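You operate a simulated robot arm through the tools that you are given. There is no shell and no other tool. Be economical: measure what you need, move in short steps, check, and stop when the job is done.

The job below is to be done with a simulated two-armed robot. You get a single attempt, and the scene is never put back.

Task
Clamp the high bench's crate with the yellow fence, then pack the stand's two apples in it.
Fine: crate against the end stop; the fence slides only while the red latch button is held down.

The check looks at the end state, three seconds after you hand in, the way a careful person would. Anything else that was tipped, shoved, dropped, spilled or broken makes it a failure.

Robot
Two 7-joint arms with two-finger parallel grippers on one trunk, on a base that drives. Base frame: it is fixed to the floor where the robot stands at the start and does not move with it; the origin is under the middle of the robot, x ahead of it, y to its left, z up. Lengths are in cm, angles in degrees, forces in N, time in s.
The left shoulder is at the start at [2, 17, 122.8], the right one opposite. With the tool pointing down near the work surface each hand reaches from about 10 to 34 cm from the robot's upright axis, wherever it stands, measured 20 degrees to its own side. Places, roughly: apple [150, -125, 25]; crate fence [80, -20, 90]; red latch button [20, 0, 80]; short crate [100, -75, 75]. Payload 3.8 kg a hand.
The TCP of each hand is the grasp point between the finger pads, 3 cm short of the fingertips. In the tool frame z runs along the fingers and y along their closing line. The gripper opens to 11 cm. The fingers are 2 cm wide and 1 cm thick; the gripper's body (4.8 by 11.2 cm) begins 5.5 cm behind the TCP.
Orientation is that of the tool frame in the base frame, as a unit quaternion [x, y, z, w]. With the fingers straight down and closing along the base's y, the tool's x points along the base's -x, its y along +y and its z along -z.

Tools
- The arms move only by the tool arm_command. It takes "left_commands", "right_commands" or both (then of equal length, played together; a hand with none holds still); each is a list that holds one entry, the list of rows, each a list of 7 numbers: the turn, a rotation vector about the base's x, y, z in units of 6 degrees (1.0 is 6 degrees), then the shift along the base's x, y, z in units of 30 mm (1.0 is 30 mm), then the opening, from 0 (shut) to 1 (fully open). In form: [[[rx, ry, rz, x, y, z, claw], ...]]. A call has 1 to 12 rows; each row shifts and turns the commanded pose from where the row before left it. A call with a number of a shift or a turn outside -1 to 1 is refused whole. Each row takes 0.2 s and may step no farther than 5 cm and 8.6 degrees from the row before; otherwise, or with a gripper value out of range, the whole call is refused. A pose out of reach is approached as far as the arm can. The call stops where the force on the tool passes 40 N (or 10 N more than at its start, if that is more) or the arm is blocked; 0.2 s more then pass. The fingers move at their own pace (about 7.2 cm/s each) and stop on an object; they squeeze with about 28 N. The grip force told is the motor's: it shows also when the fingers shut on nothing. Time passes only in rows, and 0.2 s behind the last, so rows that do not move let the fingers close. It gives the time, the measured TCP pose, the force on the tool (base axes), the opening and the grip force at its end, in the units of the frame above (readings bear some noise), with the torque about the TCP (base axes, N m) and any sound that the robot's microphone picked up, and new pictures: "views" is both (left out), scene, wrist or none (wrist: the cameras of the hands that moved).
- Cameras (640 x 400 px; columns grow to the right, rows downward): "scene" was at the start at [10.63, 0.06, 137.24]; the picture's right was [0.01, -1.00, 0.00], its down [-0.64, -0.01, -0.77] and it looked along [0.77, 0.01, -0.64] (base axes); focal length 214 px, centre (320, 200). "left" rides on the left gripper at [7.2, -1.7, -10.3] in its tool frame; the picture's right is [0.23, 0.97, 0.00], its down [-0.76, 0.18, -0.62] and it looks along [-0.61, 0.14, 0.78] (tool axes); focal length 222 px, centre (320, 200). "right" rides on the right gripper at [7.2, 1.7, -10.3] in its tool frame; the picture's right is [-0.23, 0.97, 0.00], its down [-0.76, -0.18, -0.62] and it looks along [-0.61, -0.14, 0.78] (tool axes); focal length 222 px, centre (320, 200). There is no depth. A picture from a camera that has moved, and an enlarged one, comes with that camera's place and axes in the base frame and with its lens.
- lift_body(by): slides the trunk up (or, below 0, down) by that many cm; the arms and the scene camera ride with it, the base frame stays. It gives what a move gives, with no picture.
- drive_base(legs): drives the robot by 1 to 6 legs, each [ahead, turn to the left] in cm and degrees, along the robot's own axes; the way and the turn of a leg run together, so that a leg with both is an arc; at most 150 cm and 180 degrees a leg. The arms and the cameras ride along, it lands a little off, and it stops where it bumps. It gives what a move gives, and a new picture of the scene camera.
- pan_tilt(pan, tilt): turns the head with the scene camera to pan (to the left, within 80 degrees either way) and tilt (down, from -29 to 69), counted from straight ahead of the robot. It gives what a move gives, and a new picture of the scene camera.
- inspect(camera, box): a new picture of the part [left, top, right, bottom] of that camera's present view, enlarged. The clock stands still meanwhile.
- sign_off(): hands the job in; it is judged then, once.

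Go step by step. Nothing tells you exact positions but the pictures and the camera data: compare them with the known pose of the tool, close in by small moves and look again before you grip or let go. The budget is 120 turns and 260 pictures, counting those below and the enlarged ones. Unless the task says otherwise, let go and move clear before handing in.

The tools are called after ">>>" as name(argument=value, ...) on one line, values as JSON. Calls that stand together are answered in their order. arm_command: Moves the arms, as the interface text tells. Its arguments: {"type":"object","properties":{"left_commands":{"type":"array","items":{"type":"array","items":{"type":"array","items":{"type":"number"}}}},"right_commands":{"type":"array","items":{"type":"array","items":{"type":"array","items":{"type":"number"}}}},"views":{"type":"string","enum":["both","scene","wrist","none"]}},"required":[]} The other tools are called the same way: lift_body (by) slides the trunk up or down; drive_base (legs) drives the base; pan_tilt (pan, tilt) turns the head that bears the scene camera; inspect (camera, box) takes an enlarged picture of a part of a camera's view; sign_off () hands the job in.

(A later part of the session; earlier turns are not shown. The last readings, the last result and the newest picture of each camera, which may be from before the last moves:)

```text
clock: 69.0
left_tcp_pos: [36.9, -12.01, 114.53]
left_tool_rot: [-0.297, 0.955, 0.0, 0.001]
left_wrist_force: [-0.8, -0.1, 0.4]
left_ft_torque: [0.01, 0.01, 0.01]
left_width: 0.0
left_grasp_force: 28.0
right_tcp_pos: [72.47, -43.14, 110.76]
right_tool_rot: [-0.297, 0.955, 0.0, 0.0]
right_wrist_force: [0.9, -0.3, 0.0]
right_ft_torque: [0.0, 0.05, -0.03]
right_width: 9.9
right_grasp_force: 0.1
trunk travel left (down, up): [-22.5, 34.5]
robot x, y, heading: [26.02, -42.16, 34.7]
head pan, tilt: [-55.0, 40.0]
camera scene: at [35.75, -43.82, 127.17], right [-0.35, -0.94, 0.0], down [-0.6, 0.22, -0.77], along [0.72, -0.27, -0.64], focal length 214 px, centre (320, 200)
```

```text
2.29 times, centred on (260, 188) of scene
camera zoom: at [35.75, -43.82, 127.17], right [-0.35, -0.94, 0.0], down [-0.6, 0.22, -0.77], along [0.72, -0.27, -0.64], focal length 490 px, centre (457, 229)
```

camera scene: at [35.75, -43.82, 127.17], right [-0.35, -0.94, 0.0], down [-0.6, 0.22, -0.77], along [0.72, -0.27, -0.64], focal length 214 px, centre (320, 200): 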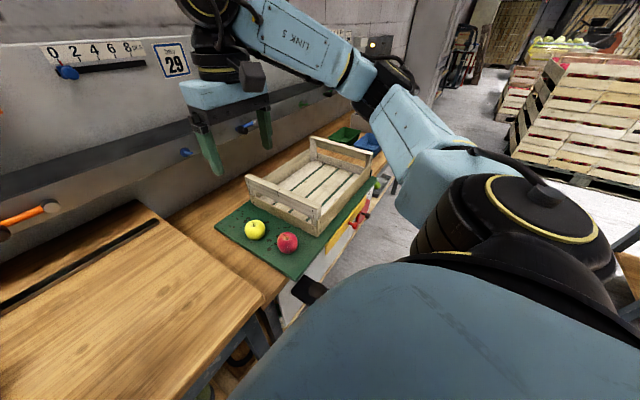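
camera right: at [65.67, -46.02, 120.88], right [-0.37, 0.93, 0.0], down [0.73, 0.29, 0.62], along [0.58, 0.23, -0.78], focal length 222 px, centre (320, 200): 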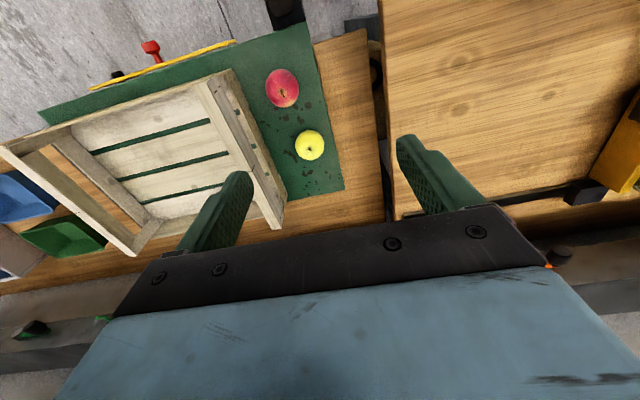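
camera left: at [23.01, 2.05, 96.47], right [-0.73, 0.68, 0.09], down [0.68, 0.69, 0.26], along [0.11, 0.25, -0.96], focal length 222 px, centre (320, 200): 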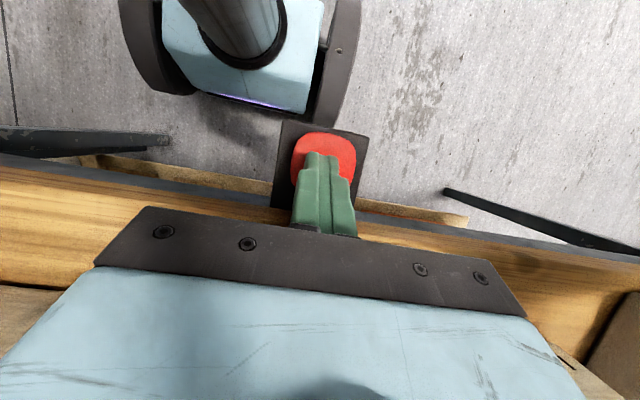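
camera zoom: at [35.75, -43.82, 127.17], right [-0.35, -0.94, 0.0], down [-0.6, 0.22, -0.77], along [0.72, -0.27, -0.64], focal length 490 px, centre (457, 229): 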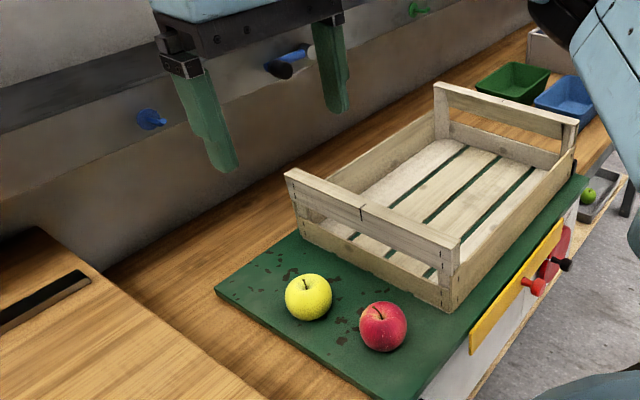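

The low grey tray with the green apple lies at about (150,-135,25), matching the apple hint: that is the stand, and the apples on the green mat are not it. I'll tuck the arm and drive over to look at it.

>>> arm_command(right_commands=[[[0, 0, 0, -0.7, -0.5, 0.7, 0.9], [0, 0, 0, -0.7, -0.5, 0.7, 0.9], [0, 0, 0, -0.7, -0.5, 0.7, 0.9], [0, 0, 0, -0.7, -0.5, 0, 0.9]]], views="none")

>>> drive_base(legs=[[0, -100], [65, 0]])

>>> pan_tilt(pan=45, tilt=45)

```text
clock: 70.0
left_tcp_pos: [36.92, -12.09, 114.47]
left_tool_rot: [-0.297, 0.955, -0.001, 0.002]
left_wrist_force: [-0.1, 0.1, 0.0]
left_ft_torque: [0.0, 0.02, -0.01]
left_width: 0.01
left_grasp_force: 28.0
right_tcp_pos: [63.97, -49.32, 117.02]
right_tool_rot: [-0.297, 0.955, 0.0, -0.001]
right_wrist_force: [0.3, -0.1, 0.2]
right_ft_torque: [0.0, 0.02, 0.03]
right_width: 9.89
right_grasp_force: 0.1
trunk travel left (down, up): [-22.5, 34.5]
robot x, y, heading: [26.29, -42.34, 34.5]
head pan, tilt: [-55.0, 40.0]
```

```text
clock: 77.8
left_tcp_pos: [80.42, -116.56, 114.49]
left_tool_rot: [0.541, 0.841, -0.002, 0.001]
left_wrist_force: [0.1, -0.8, -0.1]
left_ft_torque: [0.0, 0.01, -0.04]
left_width: 0.0
left_grasp_force: 27.8
right_tcp_pos: [39.05, -136.76, 116.85]
right_tool_rot: [0.541, 0.841, 0.0, 0.0]
right_wrist_force: [0.5, 1.3, -0.9]
right_ft_torque: [0.02, 0.0, -0.03]
right_width: 9.91
right_grasp_force: 0.0
trunk travel left (down, up): [-22.5, 34.5]
robot x, y, heading: [52.87, -100.33, -65.6]
head pan, tilt: [-55.0, 40.0]
camera scene: at [49.4, -109.88, 127.17], right [-0.86, 0.51, 0.0], down [0.33, 0.55, -0.77], along [-0.39, -0.66, -0.64], focal length 214 px, centre (320, 200)
```

scene: 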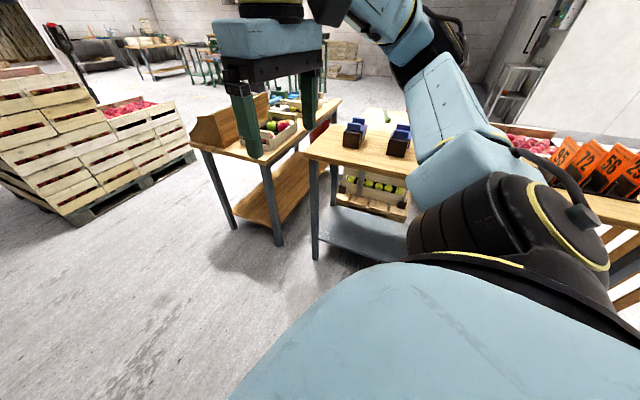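

```text
clock: 79.6
left_tcp_pos: [80.4, -116.46, 114.57]
left_tool_rot: [0.542, 0.84, -0.002, 0.001]
left_wrist_force: [0.1, 0.3, -0.3]
left_ft_torque: [0.01, -0.01, -0.01]
left_width: 0.0
left_grasp_force: 28.8
right_tcp_pos: [39.04, -136.76, 116.96]
right_tool_rot: [0.541, 0.841, 0.0, 0.0]
right_wrist_force: [-0.5, 0.0, -0.3]
right_ft_torque: [-0.04, 0.02, 0.01]
right_width: 9.91
right_grasp_force: 0.0
trunk travel left (down, up): [-22.5, 34.5]
robot x, y, heading: [53.3, -100.66, -65.4]
head pan, tilt: [45.0, 45.0]
camera scene: at [61.31, -105.37, 126.45], right [-0.35, -0.94, 0.0], down [-0.66, 0.25, -0.71], along [0.66, -0.25, -0.71], focal length 214 px, centre (320, 200)
```

scene: 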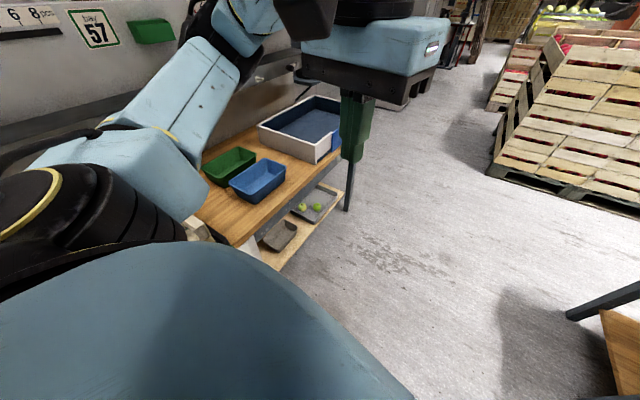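

>>> inspect(camera="scene", box=[220, 150, 370, 270])

```text
3.33 times, centred on (295, 210) of scene
camera zoom: at [61.31, -105.37, 126.45], right [-0.35, -0.94, 0.0], down [-0.66, 0.25, -0.71], along [0.66, -0.25, -0.71], focal length 715 px, centre (403, 167)
```

zoom: 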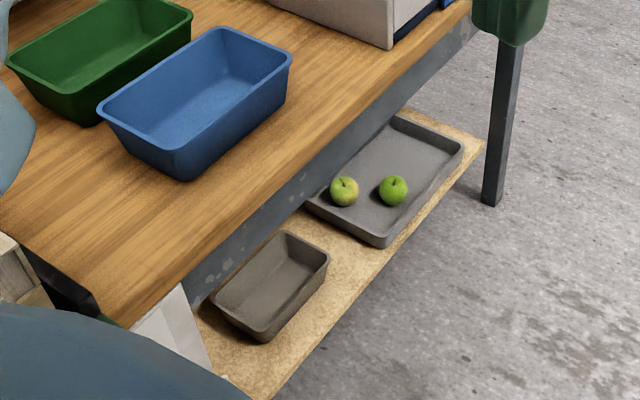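

Two green apples lie on a tray on a low shelf, which fits the hint, but the mat's red and yellow apples are also a pair. I need a front view of the whole structure to decide what "the stand" is.

>>> drive_base(legs=[[0, 100], [-60, 0]])

>>> pan_tilt(pan=0, tilt=40)

```text
clock: 87.1
left_tcp_pos: [14.58, -104.22, 114.6]
left_tool_rot: [-0.292, 0.956, 0.0, 0.002]
left_wrist_force: [-0.1, 0.4, 0.1]
left_ft_torque: [0.0, -0.01, -0.01]
left_width: 0.0
left_grasp_force: 28.0
right_tcp_pos: [41.41, -141.6, 117.0]
right_tool_rot: [-0.292, 0.956, 0.0, 0.0]
right_wrist_force: [-0.5, 0.3, 0.0]
right_ft_torque: [0.0, -0.04, 0.04]
right_width: 9.9
right_grasp_force: 0.1
trunk travel left (down, up): [-22.5, 34.5]
robot x, y, heading: [3.39, -133.65, 34.0]
head pan, tilt: [45.0, 45.0]
camera scene: at [6.71, -124.91, 126.45], right [0.98, -0.19, 0.0], down [-0.14, -0.69, -0.71], along [0.14, 0.69, -0.71], focal length 214 px, centre (320, 200)
```

scene: 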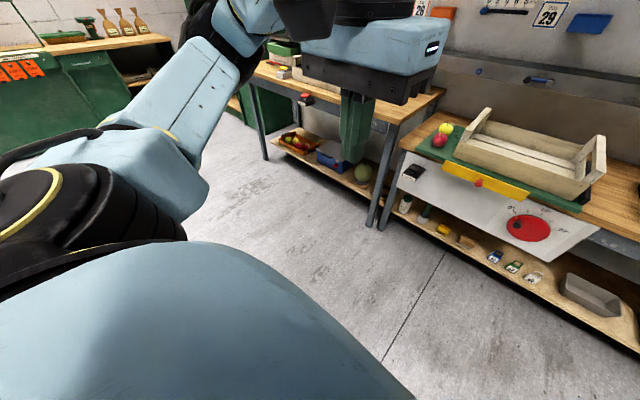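

```text
clock: 88.3
left_tcp_pos: [14.56, -104.27, 114.5]
left_tool_rot: [-0.291, 0.957, 0.0, 0.002]
left_wrist_force: [0.0, 0.0, -0.2]
left_ft_torque: [0.0, -0.01, 0.01]
left_width: 0.01
left_grasp_force: 28.0
right_tcp_pos: [41.35, -141.66, 116.96]
right_tool_rot: [-0.293, 0.956, 0.001, 0.0]
right_wrist_force: [0.4, 0.6, -0.2]
right_ft_torque: [0.0, -0.03, 0.0]
right_width: 9.87
right_grasp_force: 0.0
trunk travel left (down, up): [-22.5, 34.5]
robot x, y, heading: [3.75, -134.16, 33.8]
head pan, tilt: [0.0, 40.0]
camera scene: at [12.24, -128.11, 127.17], right [0.56, -0.83, 0.0], down [-0.53, -0.36, -0.77], along [0.63, 0.43, -0.64], focal length 214 px, centre (320, 200)
```

scene: 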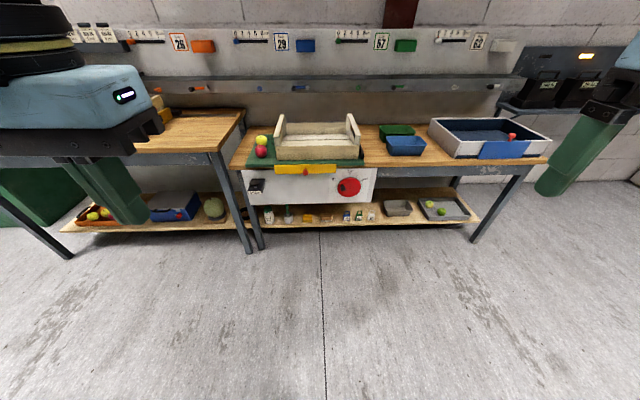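

>>> inspect(camera="scene", box=[225, 110, 395, 235])

>>> inspect(camera="scene", box=[365, 100, 560, 240])

>>> inspect(camera="scene", box=[60, 110, 260, 240])

```text
3.20 times, centred on (310, 172) of scene
camera zoom: at [12.24, -128.11, 127.17], right [0.56, -0.83, 0.0], down [-0.53, -0.36, -0.77], along [0.63, 0.43, -0.64], focal length 686 px, centre (352, 288)
```

zoom: 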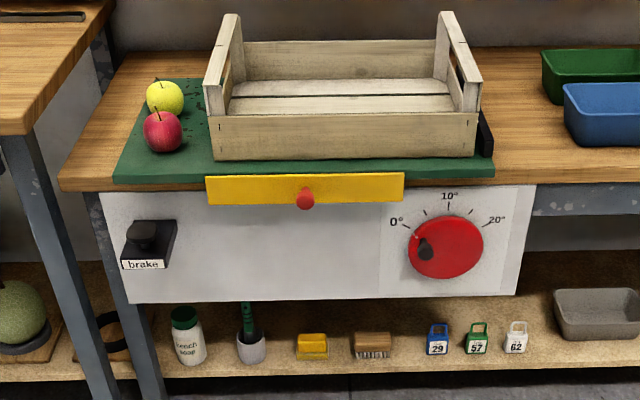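

```text
2.86 times, centred on (462, 170) of scene
camera zoom: at [12.24, -128.11, 127.17], right [0.56, -0.83, 0.0], down [-0.53, -0.36, -0.77], along [0.63, 0.43, -0.64], focal length 613 px, centre (-87, 286)
```

zoom: 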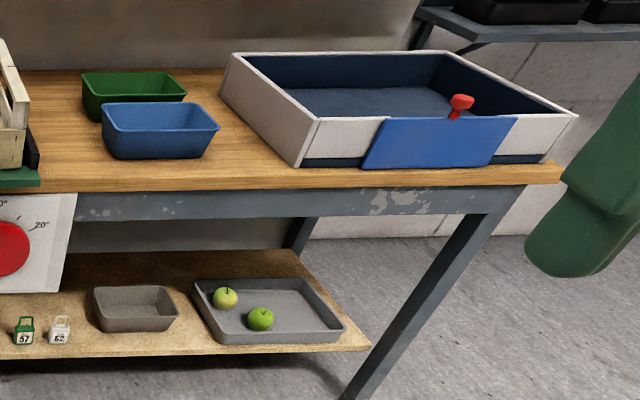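

```text
3.08 times, centred on (160, 175) of scene
camera zoom: at [12.24, -128.11, 127.17], right [0.56, -0.83, 0.0], down [-0.53, -0.36, -0.77], along [0.63, 0.43, -0.64], focal length 660 px, centre (812, 277)
```

zoom: 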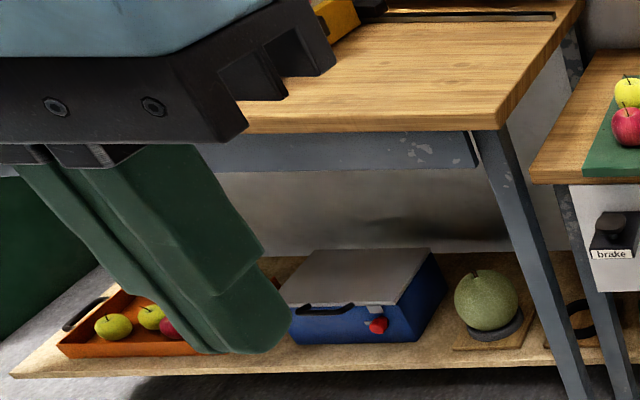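

The green mat plate is a tilting stand (dial, brake) on the low bench; its two apples, red and yellow, are "the stand's two apples". The green ones are merely in a tray on a shelf deep under the bench. Drive back to where I was in front of the bench.

>>> drive_base(legs=[[0, 42], [94, 0], [0, -42]])

>>> pan_tilt(pan=-30, tilt=52)

```text
clock: 90.0
left_tcp_pos: [0.11, -101.9, 114.68]
left_tool_rot: [-0.506, 0.863, 0.002, 0.001]
left_wrist_force: [0.4, 0.1, 0.6]
left_ft_torque: [-0.02, 0.03, 0.01]
left_width: 0.0
left_grasp_force: 27.5
right_tcp_pos: [41.02, -123.27, 117.12]
right_tool_rot: [-0.506, 0.862, 0.0, -0.001]
right_wrist_force: [-0.2, -0.1, -0.6]
right_ft_torque: [-0.04, 0.03, -0.03]
right_width: 9.9
right_grasp_force: 0.1
trunk travel left (down, up): [-22.5, 34.5]
robot x, y, heading: [3.76, -133.48, 60.9]
head pan, tilt: [0.0, 40.0]
stopped in leg 1: the robot was blocked; the commanded pose is now the measured one
camera scene: at [8.85, -124.38, 127.16], right [0.87, -0.49, 0.0], down [-0.31, -0.56, -0.77], along [0.37, 0.67, -0.64], focal length 214 px, centre (320, 200)
```

scene: 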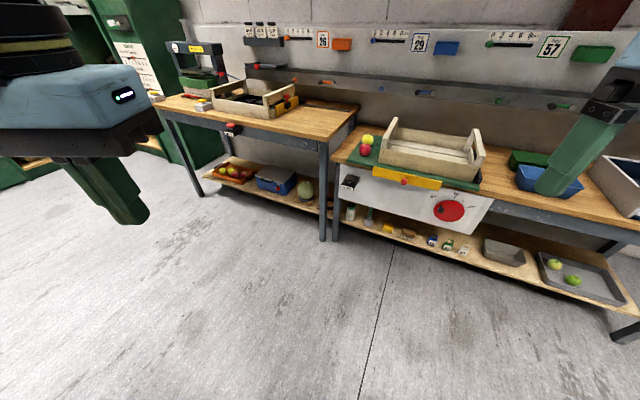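

```text
clock: 91.0
left_tcp_pos: [0.07, -102.07, 114.52]
left_tool_rot: [-0.505, 0.863, 0.0, 0.002]
left_wrist_force: [-0.2, -1.1, 0.1]
left_ft_torque: [0.01, -0.01, 0.01]
left_width: 0.01
left_grasp_force: 27.5
right_tcp_pos: [40.89, -123.33, 117.09]
right_tool_rot: [-0.506, 0.862, 0.001, 0.001]
right_wrist_force: [0.5, 0.2, -0.2]
right_ft_torque: [-0.01, 0.02, 0.01]
right_width: 9.9
right_grasp_force: 0.0
trunk travel left (down, up): [-22.5, 34.5]
robot x, y, heading: [3.73, -134.03, 60.8]
head pan, tilt: [-30.0, 52.0]
camera scene: at [11.11, -128.03, 125.49], right [0.51, -0.86, 0.0], down [-0.68, -0.4, -0.62], along [0.53, 0.32, -0.79], focal length 214 px, centre (320, 200)
```

scene: 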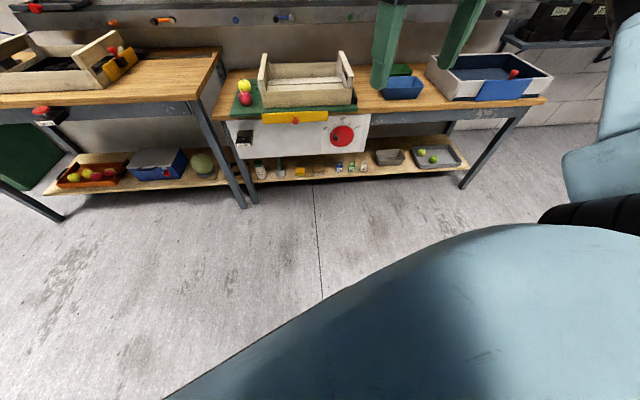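

The turn was blocked by something beside or behind me; I'll look to the right and left.

>>> pan_tilt(pan=-80, tilt=50)

>>> pan_tilt(pan=80, tilt=50)

```text
clock: 92.2
left_tcp_pos: [0.16, -102.02, 114.55]
left_tool_rot: [-0.506, 0.863, 0.001, 0.002]
left_wrist_force: [-0.4, 0.2, 0.8]
left_ft_torque: [-0.02, -0.01, 0.02]
left_width: 0.01
left_grasp_force: 28.1
right_tcp_pos: [40.95, -123.41, 116.96]
right_tool_rot: [-0.507, 0.862, 0.0, 0.001]
right_wrist_force: [-0.1, -0.1, 0.7]
right_ft_torque: [-0.01, -0.02, 0.01]
right_width: 9.91
right_grasp_force: 0.1
trunk travel left (down, up): [-22.5, 34.5]
robot x, y, heading: [3.53, -133.9, 60.8]
head pan, tilt: [-80.0, 50.0]
camera scene: at [11.95, -134.4, 125.76], right [-0.33, -0.94, 0.0], down [-0.72, 0.25, -0.64], along [0.61, -0.21, -0.77], focal length 214 px, centre (320, 200)
```

scene: 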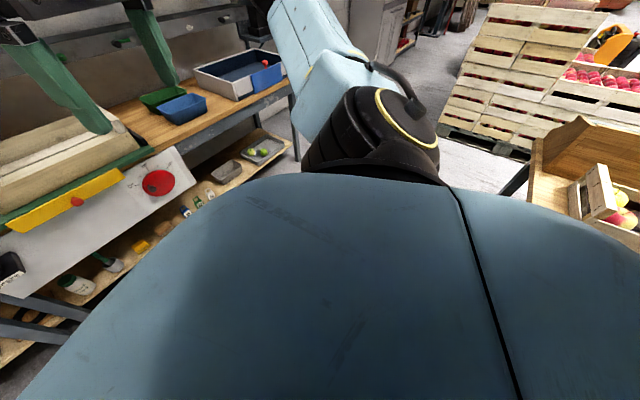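

```text
clock: 94.6
left_tcp_pos: [0.1, -102.16, 114.51]
left_tool_rot: [-0.505, 0.863, 0.0, 0.003]
left_wrist_force: [0.4, -0.7, 0.4]
left_ft_torque: [0.0, 0.03, -0.03]
left_width: 0.01
left_grasp_force: 28.0
right_tcp_pos: [41.02, -123.3, 116.91]
right_tool_rot: [-0.506, 0.863, 0.0, 0.001]
right_wrist_force: [0.5, -0.6, 0.1]
right_ft_torque: [0.0, 0.01, 0.02]
right_width: 9.9
right_grasp_force: 0.0
trunk travel left (down, up): [-22.5, 34.5]
robot x, y, heading: [3.71, -133.58, 61.0]
head pan, tilt: [80.0, 50.0]
camera scene: at [-1.3, -127.01, 125.76], right [0.63, 0.78, 0.0], down [0.59, -0.48, -0.64], along [-0.5, 0.41, -0.77], focal length 214 px, centre (320, 200)
```

scene: 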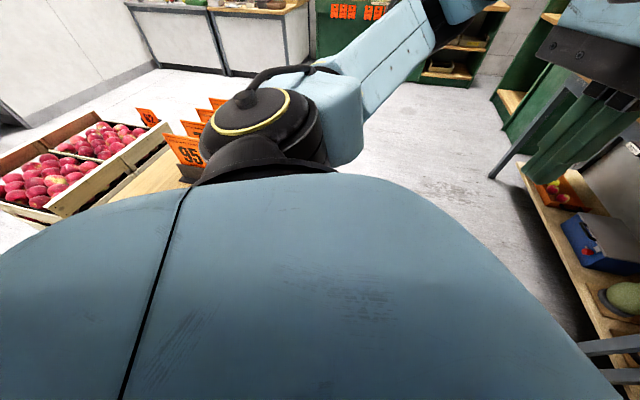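

The table behind is close; drive straight ahead to clear it, then go round to the picking pose.

>>> drive_base(legs=[[40, 0], [0, 26], [57, 0], [0, -52]])

>>> pan_tilt(pan=-30, tilt=52)

```text
clock: 103.6
left_tcp_pos: [37.14, -12.66, 114.44]
left_tool_rot: [-0.294, 0.956, 0.001, 0.002]
left_wrist_force: [0.3, 0.0, 0.3]
left_ft_torque: [0.0, -0.02, 0.0]
left_width: 0.01
left_grasp_force: 27.7
right_tcp_pos: [64.21, -49.86, 116.95]
right_tool_rot: [-0.297, 0.955, 0.0, 0.001]
right_wrist_force: [0.2, -0.1, -0.5]
right_ft_torque: [0.0, 0.03, -0.02]
right_width: 9.91
right_grasp_force: 0.0
trunk travel left (down, up): [-22.5, 34.5]
robot x, y, heading: [26.14, -42.54, 34.7]
head pan, tilt: [80.0, 50.0]
camera scene: at [24.71, -34.41, 125.76], right [0.91, 0.41, 0.0], down [0.32, -0.7, -0.64], along [-0.27, 0.59, -0.77], focal length 214 px, centre (320, 200)
```

scene: 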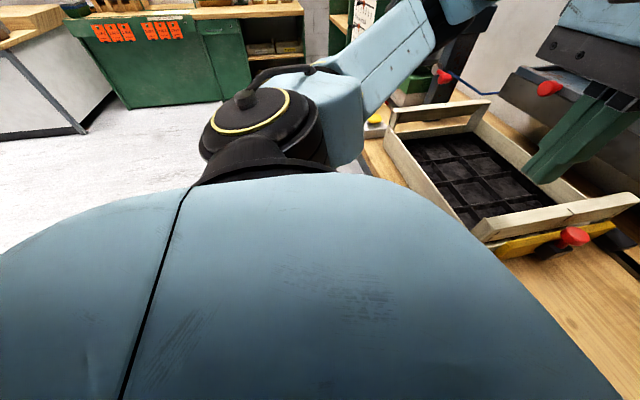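

```text
clock: 105.5
left_tcp_pos: [36.99, -12.63, 114.52]
left_tool_rot: [-0.295, 0.955, 0.001, 0.002]
left_wrist_force: [0.8, 0.1, -0.8]
left_ft_torque: [0.05, -0.01, 0.01]
left_width: 0.0
left_grasp_force: 28.2
right_tcp_pos: [64.22, -49.95, 117.03]
right_tool_rot: [-0.296, 0.955, 0.0, 0.001]
right_wrist_force: [-0.4, -0.5, -0.1]
right_ft_torque: [0.01, 0.02, 0.03]
right_width: 9.9
right_grasp_force: 0.1
trunk travel left (down, up): [-22.5, 34.5]
robot x, y, heading: [26.57, -42.61, 34.4]
head pan, tilt: [-30.0, 52.0]
camera scene: at [35.37, -40.81, 125.49], right [0.08, -1.0, 0.0], down [-0.79, -0.06, -0.62], along [0.61, 0.05, -0.79], focal length 214 px, centre (320, 200)
```

scene: 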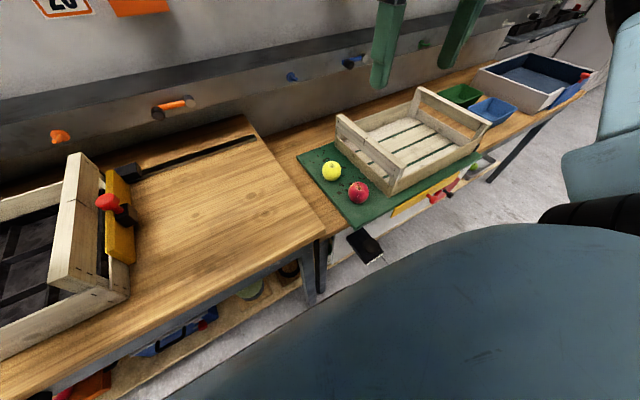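

Back in place; the gap from apples to the short crate's side is ≥4 cm, enough for a finger. Lower the trunk a bit and move the right hand over the red apple.

>>> lift_body(by=-8)

>>> arm_command(right_commands=[[[0, 0, 0, 0.9, 0.13, 0, 0.87], [0, 0, 0, 0.9, 0.13, 0, 0.87], [0, 0, 0, 0.9, 0.13, -0.5, 0.87], [0, 0, 0, 0.9, 0.13, -1, 0.87], [0, 0, 0, 0, 0, -1, 0.87], [0, 0, 0, 0, 0, -1, 0.87]]], views="both")

```text
clock: 106.7
left_tcp_pos: [36.98, -12.68, 106.5]
left_tool_rot: [-0.294, 0.956, -0.001, 0.003]
left_wrist_force: [-0.9, 0.0, -0.6]
left_ft_torque: [0.01, -0.01, 0.02]
left_width: 0.0
left_grasp_force: 28.2
right_tcp_pos: [64.07, -49.9, 108.94]
right_tool_rot: [-0.297, 0.955, 0.0, 0.001]
right_wrist_force: [0.5, 0.3, 0.3]
right_ft_torque: [0.01, -0.01, -0.01]
right_width: 9.91
right_grasp_force: 0.1
trunk travel left (down, up): [-14.5, 42.5]
robot x, y, heading: [26.28, -42.4, 34.3]
head pan, tilt: [-30.0, 52.0]
```

```text
clock: 108.0
left_tcp_pos: [37.14, -12.63, 106.54]
left_tool_rot: [-0.295, 0.955, 0.001, 0.002]
left_wrist_force: [0.4, -1.2, -0.6]
left_ft_torque: [0.02, -0.03, 0.02]
left_width: 0.0
left_grasp_force: 28.5
right_tcp_pos: [75.07, -48.31, 98.35]
right_tool_rot: [-0.297, 0.955, 0.0, 0.001]
right_wrist_force: [-0.3, -0.4, 0.5]
right_ft_torque: [-0.03, 0.01, 0.03]
right_width: 9.58
right_grasp_force: 0.1
trunk travel left (down, up): [-14.5, 42.5]
robot x, y, heading: [26.31, -42.41, 34.7]
head pan, tilt: [-30.0, 52.0]
camera scene: at [35.39, -40.82, 117.49], right [0.08, -1.0, 0.0], down [-0.79, -0.06, -0.62], along [0.61, 0.05, -0.79], focal length 214 px, centre (320, 200)
camera right: at [68.04, -51.04, 108.7], right [-0.36, 0.93, 0.0], down [0.73, 0.28, 0.62], along [0.58, 0.23, -0.78], focal length 222 px, centre (320, 200)
```

scene: 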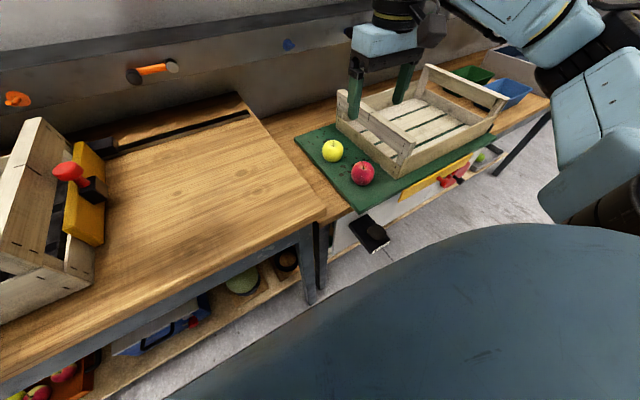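
right: 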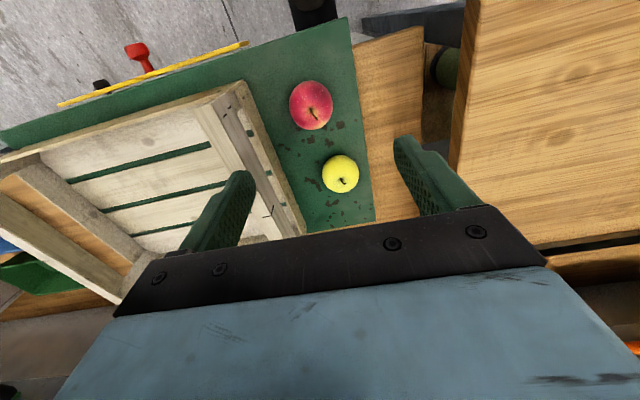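

Refined: red apple at (76.6,-48.8), yellow at (85.1,-40.5), centres z≈77. Descend over the red apple partway and check.

>>> arm_command(right_commands=[[[0, 0, 0, 0.25, -0.08, -0.8, 0.8], [0, 0, 0, 0.25, -0.08, -0.8, 0.8], [0, 0, 0, 0, 0, -0.8, 0.8], [0, 0, 0, 0, 0, -0.8, 0.8], [0, 0, 0, 0, 0, -0.8, 0.8]]], views="both")

```text
clock: 109.2
left_tcp_pos: [37.01, -12.64, 106.66]
left_tool_rot: [-0.295, 0.955, 0.001, 0.002]
left_wrist_force: [0.0, 0.1, 0.3]
left_ft_torque: [-0.01, -0.01, 0.0]
left_width: 0.03
left_grasp_force: 28.1
right_tcp_pos: [76.5, -48.8, 86.55]
right_tool_rot: [-0.297, 0.955, 0.0, 0.001]
right_wrist_force: [-0.6, 0.4, 0.0]
right_ft_torque: [0.0, -0.02, 0.0]
right_width: 8.81
right_grasp_force: 0.1
trunk travel left (down, up): [-14.5, 42.5]
robot x, y, heading: [26.36, -42.74, 34.4]
head pan, tilt: [-30.0, 52.0]
camera scene: at [35.38, -40.82, 117.49], right [0.08, -1.0, 0.0], down [-0.79, -0.06, -0.62], along [0.61, 0.05, -0.79], focal length 214 px, centre (320, 200)
camera right: at [69.58, -51.47, 96.74], right [-0.36, 0.93, 0.0], down [0.73, 0.28, 0.62], along [0.58, 0.23, -0.78], focal length 222 px, centre (320, 200)
```

scene: 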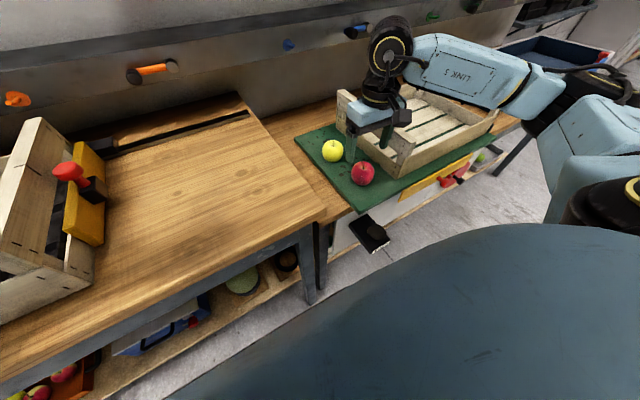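
right: 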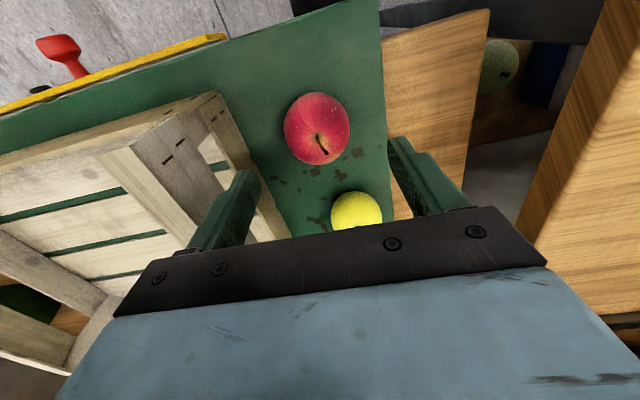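

Well centred. Narrow slightly, nudge 3 mm away from the crate, and descend to grip height.

>>> arm_command(right_commands=[[[0, 0, 0, -0.03, 0.06, 0, 0.74], [0, 0, 0, 0, 0, -0.5, 0.74], [0, 0, 0, 0, 0, -0.5, 0.74], [0, 0, 0, 0, 0, -0.5, 0.74], [0, 0, 0, 0, 0, -0.5, 0.74], [0, 0, 0, 0, 0, -0.5, 0.74], [0, 0, 0, 0, 0, -0.3, 0.74]]], views="wrist")

```text
clock: 110.8
left_tcp_pos: [37.01, -12.65, 106.6]
left_tool_rot: [-0.295, 0.955, 0.0, 0.002]
left_wrist_force: [0.0, 0.1, -0.2]
left_ft_torque: [0.04, -0.02, -0.02]
left_width: 0.01
left_grasp_force: 28.0
right_tcp_pos: [76.44, -48.55, 78.06]
right_tool_rot: [-0.296, 0.955, 0.0, 0.001]
right_wrist_force: [1.0, 0.4, -0.4]
right_ft_torque: [0.02, -0.01, 0.02]
right_width: 8.16
right_grasp_force: 0.1
trunk travel left (down, up): [-14.5, 42.5]
robot x, y, heading: [25.96, -42.63, 34.5]
head pan, tilt: [-30.0, 52.0]
camera right: at [69.45, -51.31, 88.31], right [-0.36, 0.93, 0.0], down [0.73, 0.28, 0.62], along [0.58, 0.23, -0.78], focal length 222 px, centre (320, 200)
```

right: 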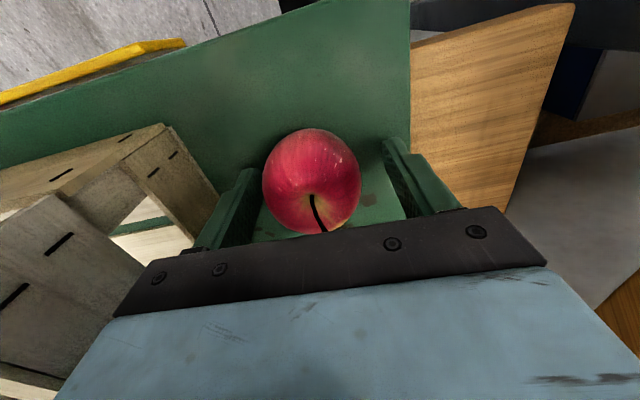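

Apple sits centred between the fingers. Close and lift slightly.

>>> arm_command(right_commands=[[[0, 0, 0, 0, 0, 0, 0.4], [0, 0, 0, 0, 0, 0, 0], [0, 0, 0, 0, 0, 0, 0], [0, 0, 0, 0, 0, 0, 0], [0, 0, 0, 0, 0, 0.5, 0], [0, 0, 0, 0, 0, 0.7, 0]]], views="wrist")

```text
clock: 112.2
left_tcp_pos: [37.05, -12.59, 106.61]
left_tool_rot: [-0.295, 0.956, 0.001, 0.002]
left_wrist_force: [-0.1, -0.3, -0.2]
left_ft_torque: [0.03, 0.0, 0.04]
left_width: 0.01
left_grasp_force: 27.6
right_tcp_pos: [76.3, -48.64, 81.63]
right_tool_rot: [-0.297, 0.955, 0.0, 0.001]
right_wrist_force: [0.1, -0.1, -0.8]
right_ft_torque: [-0.01, -0.02, -0.01]
right_width: 5.82
right_grasp_force: 27.9
trunk travel left (down, up): [-14.5, 42.5]
robot x, y, heading: [26.33, -42.47, 34.5]
head pan, tilt: [-30.0, 52.0]
camera right: at [69.46, -51.33, 91.9], right [-0.36, 0.93, 0.0], down [0.73, 0.28, 0.62], along [0.58, 0.23, -0.78], focal length 222 px, centre (320, 200)
```

right: 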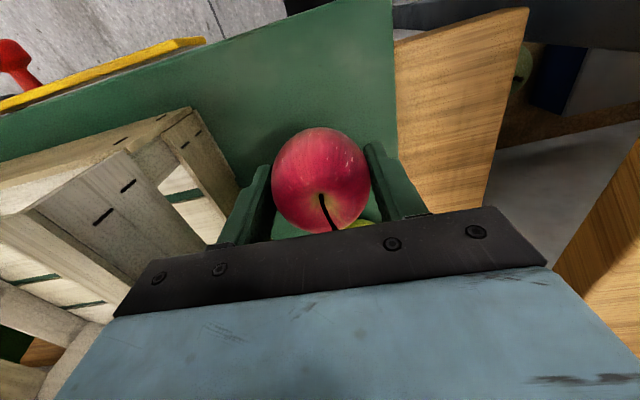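

Red apple held (5.8 cm). Lift and pull back, then turn left toward the crate.

>>> arm_command(right_commands=[[[0, 0, 0, 0, 0, 1, 0], [0, 0, 0, 0, 0, 1, 0], [0, 0, 0, 0, 0, 1, 0], [0, 0, 0, 0, 0, 1, 0], [0, 0, 0, -0.2, -0.14, 1, 0], [0, 0, 0, -0.2, -0.14, 1, 0], [0, 0, 0, -0.2, -0.14, 1, 0], [0, 0, 0, -0.2, -0.14, 1, 0], [0, 0, 0, -0.2, -0.14, 1, 0], [0, 0, 0, -0.2, -0.14, 0.5, 0]]], views="wrist")

>>> drive_base(legs=[[0, 58]])

>>> pan_tilt(pan=-10, tilt=50)

```text
clock: 114.5
left_tcp_pos: [37.08, -12.63, 106.55]
left_tool_rot: [-0.295, 0.955, 0.0, 0.001]
left_wrist_force: [0.0, -0.8, 0.5]
left_ft_torque: [-0.02, -0.01, -0.02]
left_width: 0.0
left_grasp_force: 28.0
right_tcp_pos: [72.82, -51.05, 110.11]
right_tool_rot: [-0.297, 0.955, 0.0, 0.0]
right_wrist_force: [-1.0, 0.4, -0.7]
right_ft_torque: [-0.03, -0.01, -0.01]
right_width: 5.83
right_grasp_force: 28.1
trunk travel left (down, up): [-14.5, 42.5]
robot x, y, heading: [26.1, -42.37, 34.7]
head pan, tilt: [-30.0, 52.0]
camera right: at [65.89, -53.85, 120.4], right [-0.36, 0.93, 0.0], down [0.73, 0.28, 0.62], along [0.58, 0.23, -0.78], focal length 222 px, centre (320, 200)
```

right: 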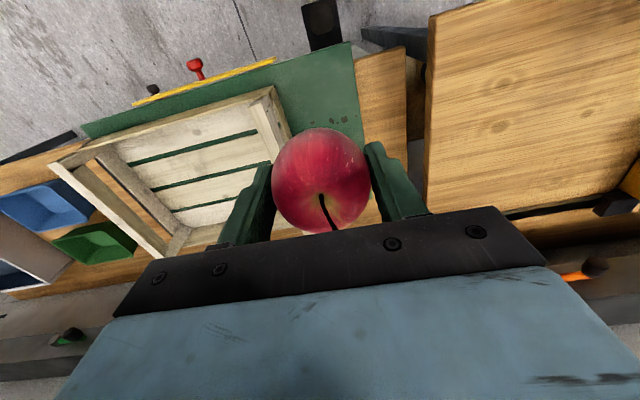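

```text
clock: 117.4
left_tcp_pos: [7.07, -17.14, 106.38]
left_tool_rot: [0.716, -0.698, 0.0, -0.001]
left_wrist_force: [0.0, 0.0, 0.5]
left_ft_torque: [-0.01, -0.05, 0.0]
left_width: 0.0
left_grasp_force: 27.5
right_tcp_pos: [58.77, -8.03, 110.22]
right_tool_rot: [0.717, -0.697, 0.0, 0.0]
right_wrist_force: [-0.2, 0.6, -1.5]
right_ft_torque: [-0.01, 0.02, -0.04]
right_width: 5.82
right_grasp_force: 28.0
trunk travel left (down, up): [-14.5, 42.5]
robot x, y, heading: [26.15, -42.7, 91.5]
head pan, tilt: [-30.0, 52.0]
camera scene: at [29.67, -33.88, 117.49], right [0.88, -0.48, 0.0], down [-0.38, -0.69, -0.62], along [0.29, 0.54, -0.79], focal length 214 px, centre (320, 200)
```

scene: 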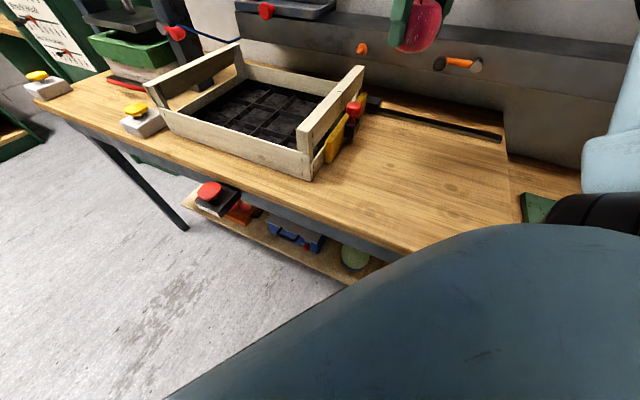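

```text
clock: 118.2
left_tcp_pos: [7.03, -17.19, 106.6]
left_tool_rot: [0.715, -0.699, -0.002, -0.001]
left_wrist_force: [-0.5, -0.3, -1.2]
left_ft_torque: [0.01, 0.01, -0.02]
left_width: 0.0
left_grasp_force: 28.2
right_tcp_pos: [58.72, -8.04, 110.14]
right_tool_rot: [0.716, -0.698, 0.0, 0.0]
right_wrist_force: [0.3, -0.4, -0.8]
right_ft_torque: [-0.03, 0.0, 0.01]
right_width: 5.83
right_grasp_force: 28.0
trunk travel left (down, up): [-14.5, 42.5]
robot x, y, heading: [26.12, -42.35, 91.6]
head pan, tilt: [-10.0, 50.0]
camera scene: at [27.25, -32.87, 117.75], right [0.99, -0.15, 0.0], down [-0.11, -0.76, -0.64], along [0.1, 0.64, -0.77], focal length 214 px, centre (320, 200)
```

scene: 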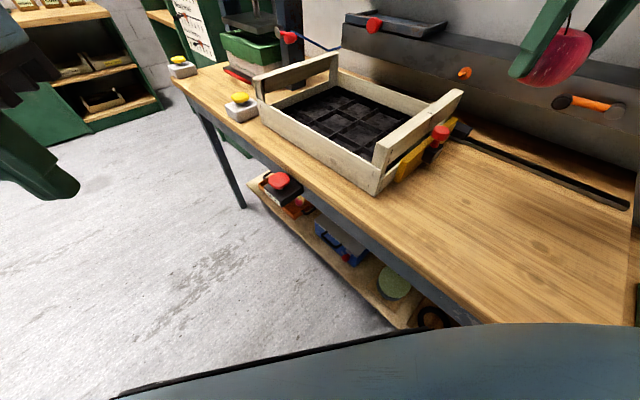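

Crate and fence look fine. Zoom on the crate's cells to locate a target cell.

>>> inspect(camera="scene", box=[240, 40, 480, 200])

```text
2.50 times, centred on (360, 120) of scene
camera zoom: at [27.25, -32.87, 117.75], right [0.99, -0.15, 0.0], down [-0.11, -0.76, -0.64], along [0.1, 0.64, -0.77], focal length 536 px, centre (220, 400)
```

zoom: 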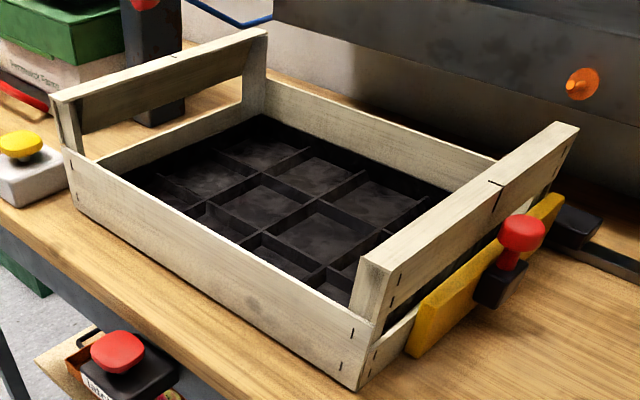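

Target: middle row, second column from the right, about (44.5,12.5), floor z≈86. Move the apple above it and look.

>>> arm_command(right_commands=[[[0, 0, 0, -0.52, 0.74, 0, 0], [0, 0, 0, -0.52, 0.74, 0, 0], [0, 0, 0, -0.52, 0.74, 0, 0], [0, 0, 0, -0.52, 0.74, 0, 0], [0, 0, 0, -0.52, 0.74, 0, 0], [0, 0, 0, -0.52, 0.74, 0, 0], [0, 0, 0, -0.52, 0.74, 0, 0], [0, 0, 0, -0.52, 0.74, 0, 0], [0, 0, 0, -0.52, 0.74, 0, 0]]], views="both")

```text
clock: 120.2
left_tcp_pos: [6.9, -17.17, 106.39]
left_tool_rot: [0.715, -0.699, -0.001, -0.003]
left_wrist_force: [-0.3, -0.2, 0.6]
left_ft_torque: [-0.02, -0.02, 0.0]
left_width: 0.03
left_grasp_force: 28.3
right_tcp_pos: [44.58, 12.03, 110.05]
right_tool_rot: [0.717, -0.697, 0.0, 0.0]
right_wrist_force: [-0.5, -0.3, -1.0]
right_ft_torque: [-0.02, -0.03, 0.0]
right_width: 5.84
right_grasp_force: 27.4
trunk travel left (down, up): [-14.5, 42.5]
robot x, y, heading: [26.35, -42.66, 91.7]
head pan, tilt: [-10.0, 50.0]
camera scene: at [27.18, -32.84, 117.75], right [0.99, -0.15, 0.0], down [-0.11, -0.76, -0.64], along [0.1, 0.64, -0.77], focal length 214 px, centre (320, 200)
camera right: at [43.12, 4.65, 120.34], right [-0.98, 0.2, 0.0], down [0.16, 0.77, 0.62], along [0.13, 0.61, -0.78], focal length 222 px, centre (320, 200)
```

scene: 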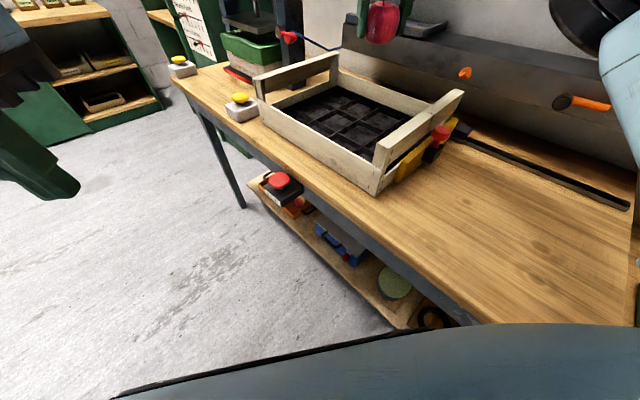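
right: 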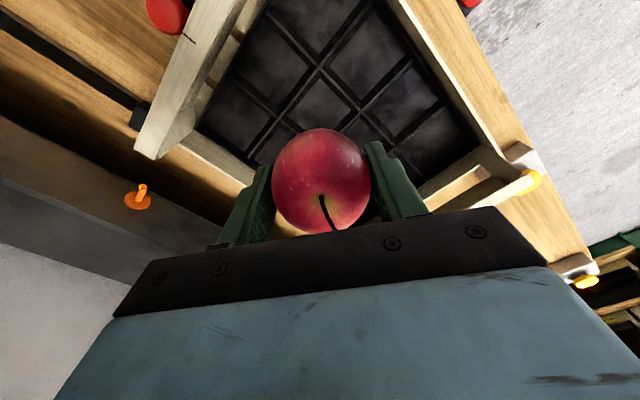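

>>> inspect(camera="right", box=[180, 0, 480, 190])

```text
2.11 times, centred on (330, 95) of right
camera zoom: at [43.12, 4.65, 120.34], right [-0.98, 0.2, 0.0], down [0.16, 0.77, 0.62], along [0.13, 0.61, -0.78], focal length 468 px, centre (299, 421)
```

zoom: 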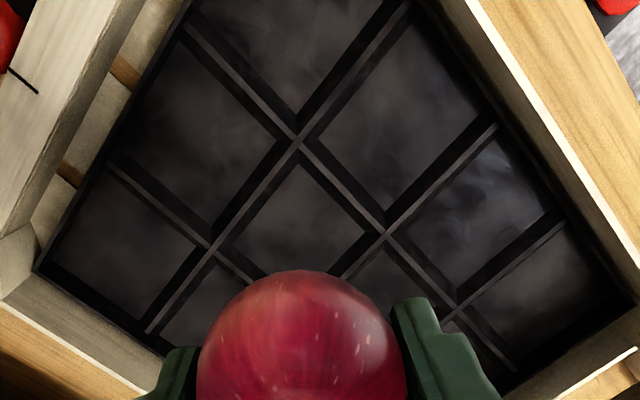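

The chosen cell centre is ~1.6 cm further ahead: (44.6,13.6). Descend toward it.

>>> arm_command(right_commands=[[[0, 0, 0, 0, 0.18, -0.8, 0], [0, 0, 0, 0, 0.18, -0.8, 0], [0, 0, 0, 0, 0.17, -0.8, 0], [0, 0, 0, 0, 0, -0.8, 0], [0, 0, 0, 0, 0, -0.8, 0], [0, 0, 0, 0, 0, -0.7, 0]]], views="both")

```text
clock: 121.6
left_tcp_pos: [6.92, -17.14, 106.56]
left_tool_rot: [0.716, -0.698, -0.001, -0.001]
left_wrist_force: [-0.4, 0.1, 0.4]
left_ft_torque: [0.0, 0.02, 0.01]
left_width: 0.0
left_grasp_force: 27.4
right_tcp_pos: [44.69, 13.38, 96.07]
right_tool_rot: [0.717, -0.697, -0.001, -0.001]
right_wrist_force: [0.1, 0.3, -1.1]
right_ft_torque: [0.0, 0.04, 0.0]
right_width: 5.83
right_grasp_force: 27.7
trunk travel left (down, up): [-14.5, 42.5]
robot x, y, heading: [26.08, -42.42, 91.2]
head pan, tilt: [-10.0, 50.0]
camera scene: at [27.25, -32.85, 117.75], right [0.99, -0.15, 0.0], down [-0.11, -0.76, -0.64], along [0.1, 0.64, -0.77], focal length 214 px, centre (320, 200)
camera right: at [43.24, 6.21, 106.27], right [-0.98, 0.2, 0.0], down [0.16, 0.77, 0.62], along [0.13, 0.61, -0.78], focal length 222 px, centre (320, 200)
```

scene: 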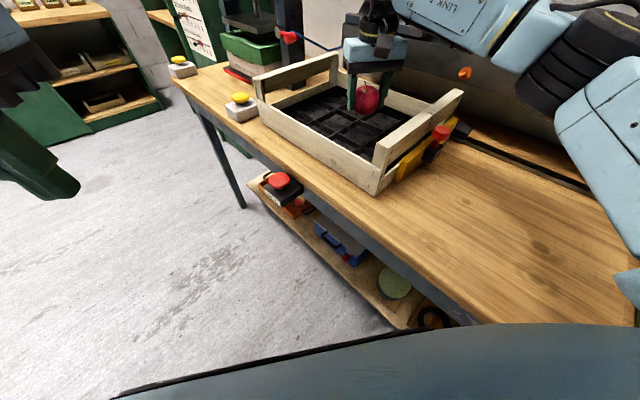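
right: 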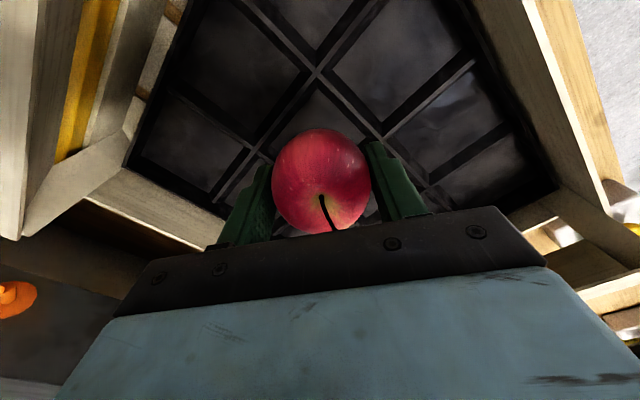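

Cell centre refined to about (45.3,14.3). Shift and lower into the cell.

>>> arm_command(right_commands=[[[0, 0, 0, 0.2, 0.3, 0, 0], [0, 0, 0, 0, 0, -0.5, 0], [0, 0, 0, 0, 0, -0.5, 0], [0, 0, 0, 0, 0, -0.4, 0], [0, 0, 0, 0, 0, -0.3, 0]]], views="both")

>>> inspect(camera="scene", box=[300, 40, 460, 160])

```text
clock: 122.8
left_tcp_pos: [7.02, -17.11, 106.51]
left_tool_rot: [0.715, -0.699, -0.002, -0.002]
left_wrist_force: [-0.5, 0.1, -0.3]
left_ft_torque: [0.02, -0.03, 0.0]
left_width: 0.02
left_grasp_force: 28.2
right_tcp_pos: [45.24, 14.44, 90.86]
right_tool_rot: [0.717, -0.697, -0.001, -0.001]
right_wrist_force: [-0.7, 0.3, -0.1]
right_ft_torque: [0.02, 0.03, -0.01]
right_width: 5.81
right_grasp_force: 28.2
trunk travel left (down, up): [-14.5, 42.5]
robot x, y, heading: [25.99, -42.73, 91.5]
head pan, tilt: [-10.0, 50.0]
camera scene: at [27.24, -32.86, 117.75], right [0.99, -0.15, 0.0], down [-0.11, -0.76, -0.64], along [0.1, 0.64, -0.77], focal length 214 px, centre (320, 200)
camera right: at [43.77, 7.11, 101.14], right [-0.98, 0.2, 0.0], down [0.16, 0.77, 0.62], along [0.13, 0.61, -0.78], focal length 222 px, centre (320, 200)
```

scene: 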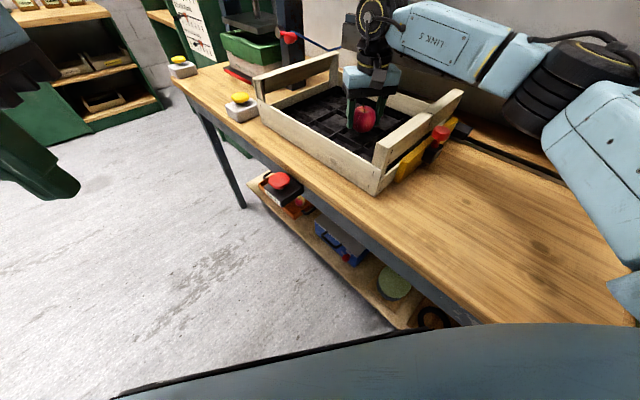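
right: 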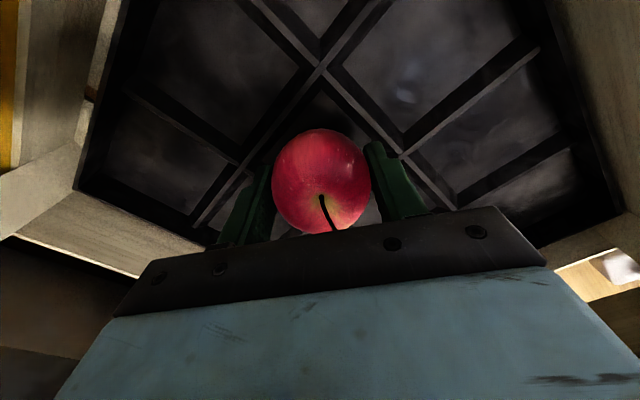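

```text
3.33 times, centred on (380, 100) of scene
camera zoom: at [27.24, -32.86, 117.75], right [0.99, -0.15, 0.0], down [-0.11, -0.76, -0.64], along [0.1, 0.64, -0.77], focal length 715 px, centre (120, 533)
```

zoom: 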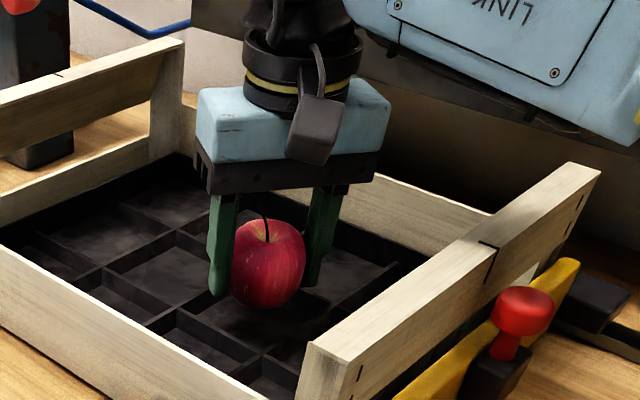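

Good position over the cell. Lower a bit more until light contact.

>>> arm_command(right_commands=[[[0, 0, 0, 0, 0, -0.12, 0], [0, 0, 0, 0, 0, -0.12, 0], [0, 0, 0, 0, 0, -0.12, 0]]], views="none")

```text
clock: 123.6
left_tcp_pos: [7.03, -17.18, 106.58]
left_tool_rot: [0.716, -0.698, -0.001, -0.002]
left_wrist_force: [-0.1, -0.2, -0.6]
left_ft_torque: [-0.01, -0.01, 0.03]
left_width: 0.0
left_grasp_force: 28.4
right_tcp_pos: [45.15, 14.33, 89.92]
right_tool_rot: [0.716, -0.698, 0.0, 0.001]
right_wrist_force: [-0.7, -0.7, -0.9]
right_ft_torque: [0.01, 0.0, 0.03]
right_width: 5.84
right_grasp_force: 28.1
trunk travel left (down, up): [-14.5, 42.5]
robot x, y, heading: [26.09, -42.72, 91.2]
head pan, tilt: [-10.0, 50.0]
```

>>> arm_command(right_commands=[[[0, 0, 0, 0, 0, -0.12, 0], [0, 0, 0, 0, 0, -0.12, 0], [0, 0, 0, 0, 0, -0.1, 0]]], views="wrist")

>>> inspect(camera="scene", box=[300, 40, 460, 160])

```text
clock: 124.4
left_tcp_pos: [7.12, -17.07, 106.46]
left_tool_rot: [0.716, -0.698, -0.001, -0.001]
left_wrist_force: [0.0, 0.1, 0.1]
left_ft_torque: [0.01, 0.01, 0.01]
left_width: 0.01
left_grasp_force: 27.7
right_tcp_pos: [45.32, 14.46, 89.0]
right_tool_rot: [0.716, -0.698, 0.0, -0.001]
right_wrist_force: [-0.6, 0.2, -0.8]
right_ft_torque: [-0.02, 0.02, -0.04]
right_width: 5.83
right_grasp_force: 29.0
trunk travel left (down, up): [-14.5, 42.5]
robot x, y, heading: [26.12, -42.4, 91.6]
head pan, tilt: [-10.0, 50.0]
camera right: at [43.8, 7.13, 99.1], right [-0.98, 0.2, 0.0], down [0.16, 0.77, 0.62], along [0.12, 0.61, -0.78], focal length 222 px, centre (320, 200)
```

right: 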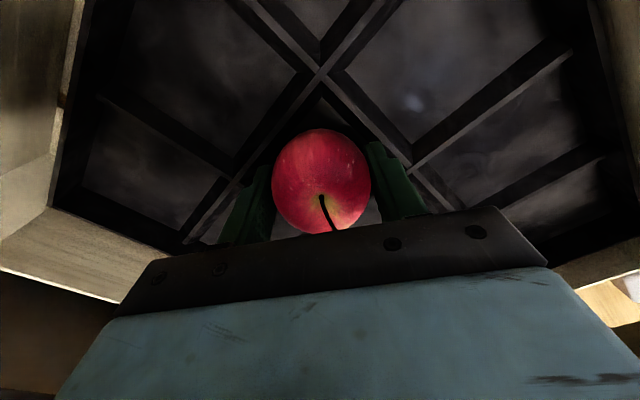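

```text
3.33 times, centred on (380, 100) of scene
camera zoom: at [27.24, -32.86, 117.75], right [0.99, -0.15, 0.0], down [-0.11, -0.76, -0.64], along [0.1, 0.64, -0.77], focal length 715 px, centre (120, 533)
```

zoom: 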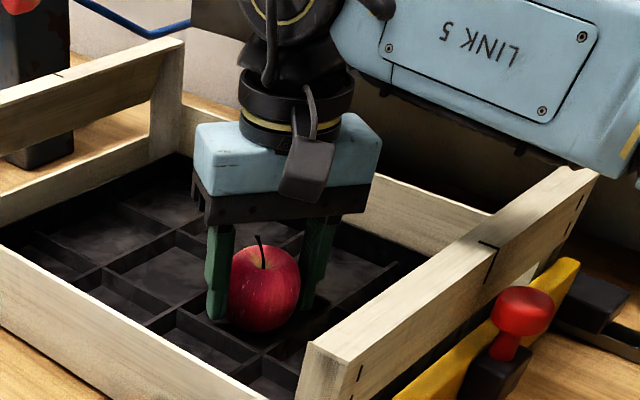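

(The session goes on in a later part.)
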